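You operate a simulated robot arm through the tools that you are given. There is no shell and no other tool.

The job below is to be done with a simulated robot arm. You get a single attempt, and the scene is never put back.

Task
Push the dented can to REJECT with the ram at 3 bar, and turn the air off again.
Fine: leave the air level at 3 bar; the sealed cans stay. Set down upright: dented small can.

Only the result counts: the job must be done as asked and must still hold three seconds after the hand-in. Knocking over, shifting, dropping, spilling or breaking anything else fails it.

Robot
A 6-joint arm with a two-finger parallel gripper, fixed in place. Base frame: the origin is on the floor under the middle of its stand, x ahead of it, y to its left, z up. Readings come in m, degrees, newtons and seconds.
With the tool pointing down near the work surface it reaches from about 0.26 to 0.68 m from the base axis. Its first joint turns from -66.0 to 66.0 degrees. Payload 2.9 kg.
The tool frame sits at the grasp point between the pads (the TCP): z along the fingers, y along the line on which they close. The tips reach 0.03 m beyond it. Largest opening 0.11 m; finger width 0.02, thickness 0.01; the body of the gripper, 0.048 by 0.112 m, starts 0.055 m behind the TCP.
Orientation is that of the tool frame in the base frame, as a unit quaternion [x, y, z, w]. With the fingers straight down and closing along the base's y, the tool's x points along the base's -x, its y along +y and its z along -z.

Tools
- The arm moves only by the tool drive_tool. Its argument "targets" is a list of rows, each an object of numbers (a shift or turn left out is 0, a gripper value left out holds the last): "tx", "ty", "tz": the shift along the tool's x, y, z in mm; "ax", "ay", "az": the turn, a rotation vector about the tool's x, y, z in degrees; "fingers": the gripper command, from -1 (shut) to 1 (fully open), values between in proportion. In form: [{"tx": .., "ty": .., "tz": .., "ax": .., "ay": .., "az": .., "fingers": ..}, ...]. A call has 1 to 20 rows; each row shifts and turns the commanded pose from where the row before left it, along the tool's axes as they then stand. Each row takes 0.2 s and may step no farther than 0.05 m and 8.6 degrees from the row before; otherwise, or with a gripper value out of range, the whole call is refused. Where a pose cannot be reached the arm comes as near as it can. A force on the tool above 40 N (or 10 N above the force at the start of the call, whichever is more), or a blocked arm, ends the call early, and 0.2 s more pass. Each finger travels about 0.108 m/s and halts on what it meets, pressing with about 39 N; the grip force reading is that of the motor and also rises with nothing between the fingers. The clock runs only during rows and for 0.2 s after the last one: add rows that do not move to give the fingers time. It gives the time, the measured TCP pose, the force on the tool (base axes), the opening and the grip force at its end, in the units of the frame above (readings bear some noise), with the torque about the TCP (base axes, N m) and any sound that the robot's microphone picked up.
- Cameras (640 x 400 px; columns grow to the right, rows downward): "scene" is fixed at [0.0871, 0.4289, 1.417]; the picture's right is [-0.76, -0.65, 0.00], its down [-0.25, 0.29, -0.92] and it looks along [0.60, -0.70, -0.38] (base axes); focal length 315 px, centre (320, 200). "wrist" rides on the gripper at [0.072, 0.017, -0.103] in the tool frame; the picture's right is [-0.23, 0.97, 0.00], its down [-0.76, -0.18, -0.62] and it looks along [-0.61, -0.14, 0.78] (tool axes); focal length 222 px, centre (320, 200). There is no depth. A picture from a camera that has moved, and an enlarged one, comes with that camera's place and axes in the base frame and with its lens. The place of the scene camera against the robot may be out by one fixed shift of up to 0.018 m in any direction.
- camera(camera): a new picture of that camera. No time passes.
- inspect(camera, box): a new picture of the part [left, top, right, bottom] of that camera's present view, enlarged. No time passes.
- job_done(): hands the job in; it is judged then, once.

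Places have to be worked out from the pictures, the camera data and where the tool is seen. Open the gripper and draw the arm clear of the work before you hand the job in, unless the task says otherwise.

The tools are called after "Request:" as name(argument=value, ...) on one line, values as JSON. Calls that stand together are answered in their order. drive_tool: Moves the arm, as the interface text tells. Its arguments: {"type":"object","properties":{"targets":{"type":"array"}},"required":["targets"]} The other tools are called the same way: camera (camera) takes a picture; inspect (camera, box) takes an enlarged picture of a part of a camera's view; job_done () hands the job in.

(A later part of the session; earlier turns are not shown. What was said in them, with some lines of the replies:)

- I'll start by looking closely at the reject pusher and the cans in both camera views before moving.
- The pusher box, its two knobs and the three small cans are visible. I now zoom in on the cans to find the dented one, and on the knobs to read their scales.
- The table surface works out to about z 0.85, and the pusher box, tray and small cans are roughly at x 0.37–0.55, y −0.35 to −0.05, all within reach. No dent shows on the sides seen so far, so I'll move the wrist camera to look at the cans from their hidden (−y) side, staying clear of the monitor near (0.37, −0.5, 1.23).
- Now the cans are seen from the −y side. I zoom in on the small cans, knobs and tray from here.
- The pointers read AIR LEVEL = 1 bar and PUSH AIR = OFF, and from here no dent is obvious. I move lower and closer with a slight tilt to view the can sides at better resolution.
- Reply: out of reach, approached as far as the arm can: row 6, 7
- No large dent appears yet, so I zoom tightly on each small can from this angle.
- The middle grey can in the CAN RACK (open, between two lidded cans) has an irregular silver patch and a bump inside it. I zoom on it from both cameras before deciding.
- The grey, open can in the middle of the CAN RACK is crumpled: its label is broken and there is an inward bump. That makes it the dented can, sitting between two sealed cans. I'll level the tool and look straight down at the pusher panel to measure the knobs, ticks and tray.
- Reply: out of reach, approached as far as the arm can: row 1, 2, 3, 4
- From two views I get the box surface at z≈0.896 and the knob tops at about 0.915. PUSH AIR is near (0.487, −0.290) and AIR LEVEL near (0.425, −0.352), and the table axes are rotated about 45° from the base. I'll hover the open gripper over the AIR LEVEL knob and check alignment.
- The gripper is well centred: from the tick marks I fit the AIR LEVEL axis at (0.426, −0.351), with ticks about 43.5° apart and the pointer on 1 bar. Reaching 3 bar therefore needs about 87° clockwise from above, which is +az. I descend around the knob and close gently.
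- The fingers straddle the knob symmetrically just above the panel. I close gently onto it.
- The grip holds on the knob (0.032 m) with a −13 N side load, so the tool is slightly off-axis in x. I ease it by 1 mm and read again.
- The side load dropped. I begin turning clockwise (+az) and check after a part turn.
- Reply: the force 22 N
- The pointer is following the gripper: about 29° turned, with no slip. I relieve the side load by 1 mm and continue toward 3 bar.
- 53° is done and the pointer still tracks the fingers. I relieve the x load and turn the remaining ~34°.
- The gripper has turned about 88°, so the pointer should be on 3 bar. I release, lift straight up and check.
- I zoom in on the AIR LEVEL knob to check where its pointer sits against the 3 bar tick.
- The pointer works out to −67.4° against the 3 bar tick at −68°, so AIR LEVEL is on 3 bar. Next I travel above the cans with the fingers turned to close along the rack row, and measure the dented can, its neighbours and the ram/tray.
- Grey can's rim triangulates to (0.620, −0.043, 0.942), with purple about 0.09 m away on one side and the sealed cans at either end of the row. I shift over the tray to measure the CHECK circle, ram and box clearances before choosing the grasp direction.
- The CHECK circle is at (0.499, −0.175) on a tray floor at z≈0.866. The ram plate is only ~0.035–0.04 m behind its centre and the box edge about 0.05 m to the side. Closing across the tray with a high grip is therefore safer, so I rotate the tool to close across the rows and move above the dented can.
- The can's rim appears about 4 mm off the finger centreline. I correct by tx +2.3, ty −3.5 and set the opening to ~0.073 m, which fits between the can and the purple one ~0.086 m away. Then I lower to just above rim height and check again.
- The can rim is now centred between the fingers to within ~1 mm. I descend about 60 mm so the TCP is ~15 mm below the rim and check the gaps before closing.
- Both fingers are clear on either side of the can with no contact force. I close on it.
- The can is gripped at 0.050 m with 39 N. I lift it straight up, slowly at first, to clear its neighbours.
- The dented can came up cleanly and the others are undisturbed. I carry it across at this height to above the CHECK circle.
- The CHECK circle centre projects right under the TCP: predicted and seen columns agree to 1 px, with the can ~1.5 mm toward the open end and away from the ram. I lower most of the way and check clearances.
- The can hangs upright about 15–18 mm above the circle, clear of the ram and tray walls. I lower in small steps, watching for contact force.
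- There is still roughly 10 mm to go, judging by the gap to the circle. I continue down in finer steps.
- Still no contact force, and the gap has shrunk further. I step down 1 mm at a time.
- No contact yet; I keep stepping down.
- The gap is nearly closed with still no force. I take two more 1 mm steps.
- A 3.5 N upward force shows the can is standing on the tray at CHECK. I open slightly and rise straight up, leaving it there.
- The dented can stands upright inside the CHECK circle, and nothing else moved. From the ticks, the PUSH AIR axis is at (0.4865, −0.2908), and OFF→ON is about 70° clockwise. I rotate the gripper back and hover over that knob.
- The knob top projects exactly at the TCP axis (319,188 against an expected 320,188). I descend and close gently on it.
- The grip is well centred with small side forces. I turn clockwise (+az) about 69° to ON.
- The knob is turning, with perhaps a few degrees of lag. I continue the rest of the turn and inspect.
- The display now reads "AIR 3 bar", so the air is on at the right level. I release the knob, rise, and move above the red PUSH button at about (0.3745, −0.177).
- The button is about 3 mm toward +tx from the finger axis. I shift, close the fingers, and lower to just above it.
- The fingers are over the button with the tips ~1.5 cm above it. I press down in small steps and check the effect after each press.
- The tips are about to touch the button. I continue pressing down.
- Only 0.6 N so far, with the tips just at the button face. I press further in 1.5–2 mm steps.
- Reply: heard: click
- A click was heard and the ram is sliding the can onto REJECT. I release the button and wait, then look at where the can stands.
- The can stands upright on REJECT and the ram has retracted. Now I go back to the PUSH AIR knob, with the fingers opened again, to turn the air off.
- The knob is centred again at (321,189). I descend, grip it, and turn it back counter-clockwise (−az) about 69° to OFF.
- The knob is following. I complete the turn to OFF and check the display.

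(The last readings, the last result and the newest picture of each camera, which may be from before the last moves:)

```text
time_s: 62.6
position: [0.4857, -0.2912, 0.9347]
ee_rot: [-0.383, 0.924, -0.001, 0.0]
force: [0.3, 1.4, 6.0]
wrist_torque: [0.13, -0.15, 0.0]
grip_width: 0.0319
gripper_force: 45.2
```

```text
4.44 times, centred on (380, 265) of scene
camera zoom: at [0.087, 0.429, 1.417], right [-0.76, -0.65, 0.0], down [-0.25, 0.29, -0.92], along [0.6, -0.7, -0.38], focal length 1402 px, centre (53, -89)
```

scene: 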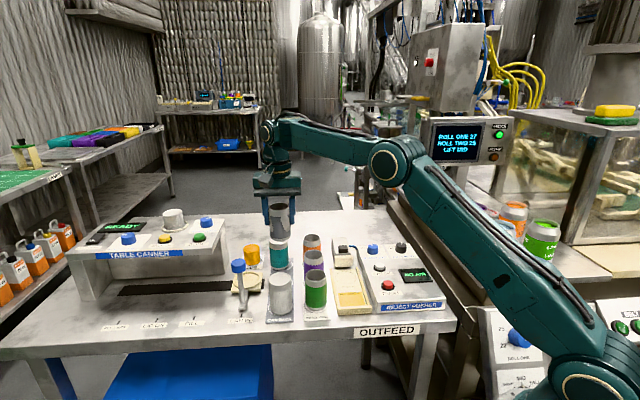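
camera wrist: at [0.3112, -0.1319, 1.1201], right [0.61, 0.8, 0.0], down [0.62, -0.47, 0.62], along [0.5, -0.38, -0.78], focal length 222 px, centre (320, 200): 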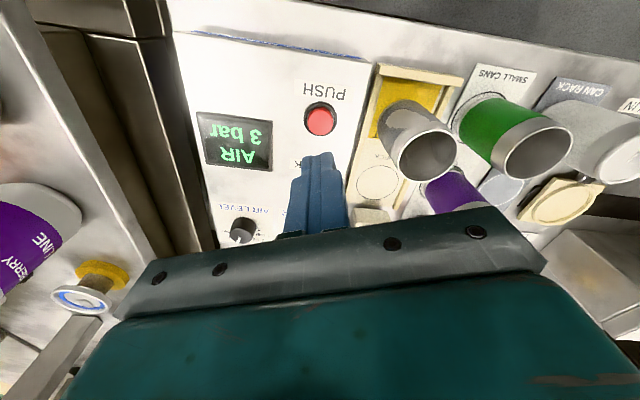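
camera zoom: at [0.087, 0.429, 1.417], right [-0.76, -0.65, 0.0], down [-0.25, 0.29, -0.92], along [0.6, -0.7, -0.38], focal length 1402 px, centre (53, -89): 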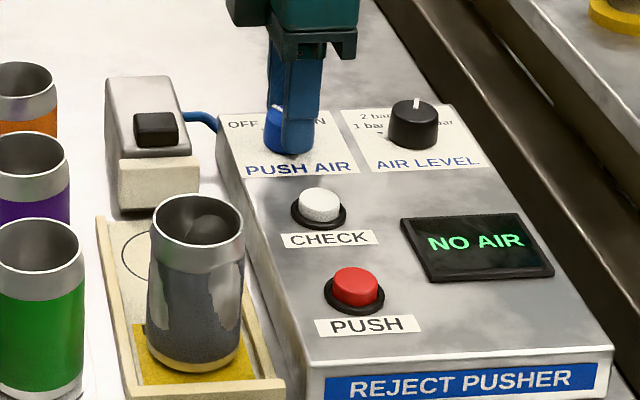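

The display reads "NO AIR" again, so the air is off. I release the knob, rise straight up and draw the arm clear with the gripper open.

Request:
drive_tool(targets=[{"fingers": -0.2}, {"fingers": 0.1}, {"tz": -15}, {"tz": -25}, {"tz": -40}, {"tz": -45}, {"tz": -45}, {"tz": -45}, {"tz": -30, "fingers": 1}, {"tx": 45}, {"tx": 45}, {"tx": 30}, {}, {}])

Request:
camera(camera="scene")

Request:
inspect(camera="scene", box=[330, 230, 430, 310])

Request:
camera(camera="wrist")

Request:
inspect(camera="scene", box=[220, 220, 420, 340])

```text
time_s: 65.6
position: [0.4005, -0.375, 1.179]
ee_rot: [-0.382, 0.924, 0.0, 0.0]
force: [0.0, -0.1, 0.2]
wrist_torque: [0.0, 0.0, 0.0]
grip_width: 0.1101
gripper_force: 0.1
```

```text
taken
```

scene: 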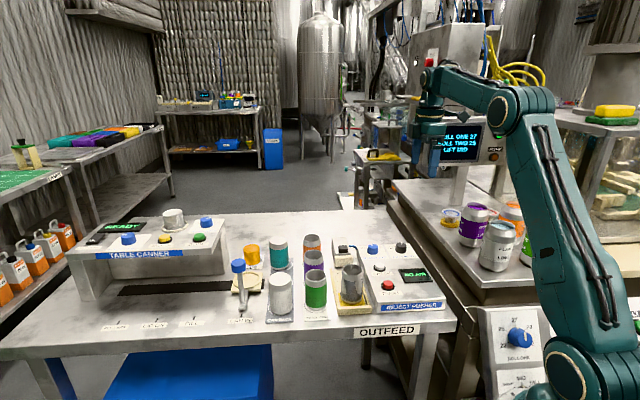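

```text
5.00 times, centred on (380, 270) of scene
camera zoom: at [0.0871, 0.4289, 1.417], right [-0.76, -0.65, 0.0], down [-0.25, 0.29, -0.92], along [0.6, -0.7, -0.38], focal length 1577 px, centre (20, -150)
```

zoom: 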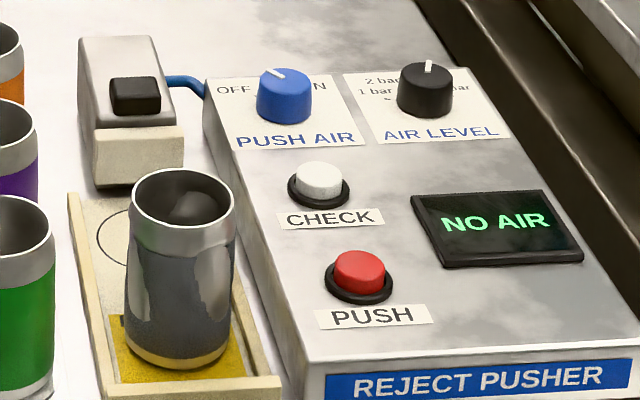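

```text
taken
camera wrist: at [0.3371, -0.4156, 1.2825], right [-0.53, 0.85, 0.0], down [0.66, 0.41, 0.62], along [0.53, 0.33, -0.78], focal length 222 px, centre (320, 200)
```

wrist: 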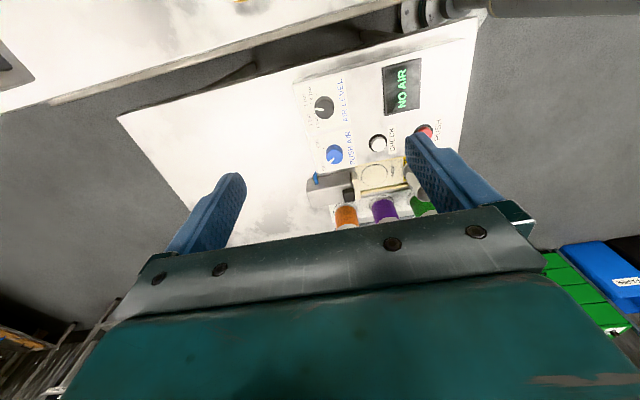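

```text
3.20 times, centred on (320, 280) of scene
camera zoom: at [0.0871, 0.4289, 1.417], right [-0.76, -0.65, 0.0], down [-0.25, 0.29, -0.92], along [0.6, -0.7, -0.38], focal length 1009 px, centre (320, -56)
```

zoom: 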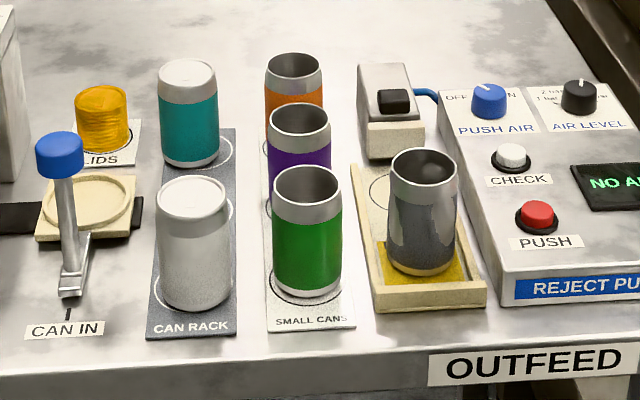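

Everything looks right: the can is upright on the yellow REJECT area, PUSH AIR is OFF, AIR LEVEL is at 3 bar, and the other cans are where they were. I take a last closer look at the can's base and the knobs before handing in.

Request:
inspect(camera="wrist", box=[290, 70, 440, 220])

Request:
inspect(camera="scene", box=[330, 262, 380, 320])

```text
2.67 times, centred on (365, 145) of wrist
camera zoom: at [0.3371, -0.4156, 1.2825], right [-0.53, 0.85, 0.0], down [0.66, 0.41, 0.62], along [0.53, 0.33, -0.78], focal length 592 px, centre (200, 347)
```

zoom: 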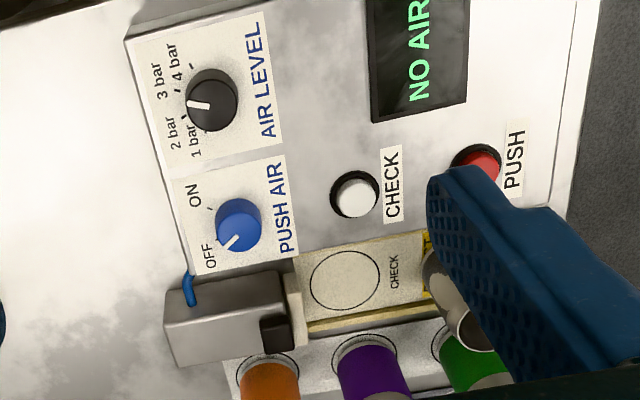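

```text
6.90 times, centred on (355, 291) of scene
camera zoom: at [0.0871, 0.4289, 1.417], right [-0.76, -0.65, 0.0], down [-0.25, 0.29, -0.92], along [0.6, -0.7, -0.38], focal length 2175 px, centre (79, -428)
```

zoom: 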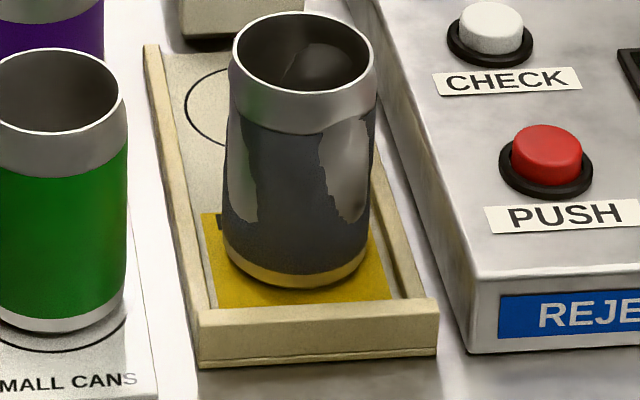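

The can's base sits fully on the yellow REJECT area. AIR LEVEL still points at 3 bar, PUSH AIR is OFF and the display reads NO AIR. The gripper is open and the arm is clear, so I hand in.

Request:
job_done()

```text
The job is handed in.
```

The dented can is standing upright on the yellow REJECT area, pushed there by the ram at 3 bar, and the air is off again. I've handed the job in.

- **Can:** the dented one was the grey open can in the middle of the CAN RACK. I set it on CHECK and pressed PUSH once, and it slid onto REJECT without tipping.
- **Air:** the display read "AIR 3 bar" before the push and reads "NO AIR" now. The AIR LEVEL knob still points at 3 bar and PUSH AIR is at OFF.
- **Other cans:** in the last pictures the two sealed cans and the three SMALL CANS look unmoved.
- **Arm:** the gripper is open and the arm is drawn up clear of the table.
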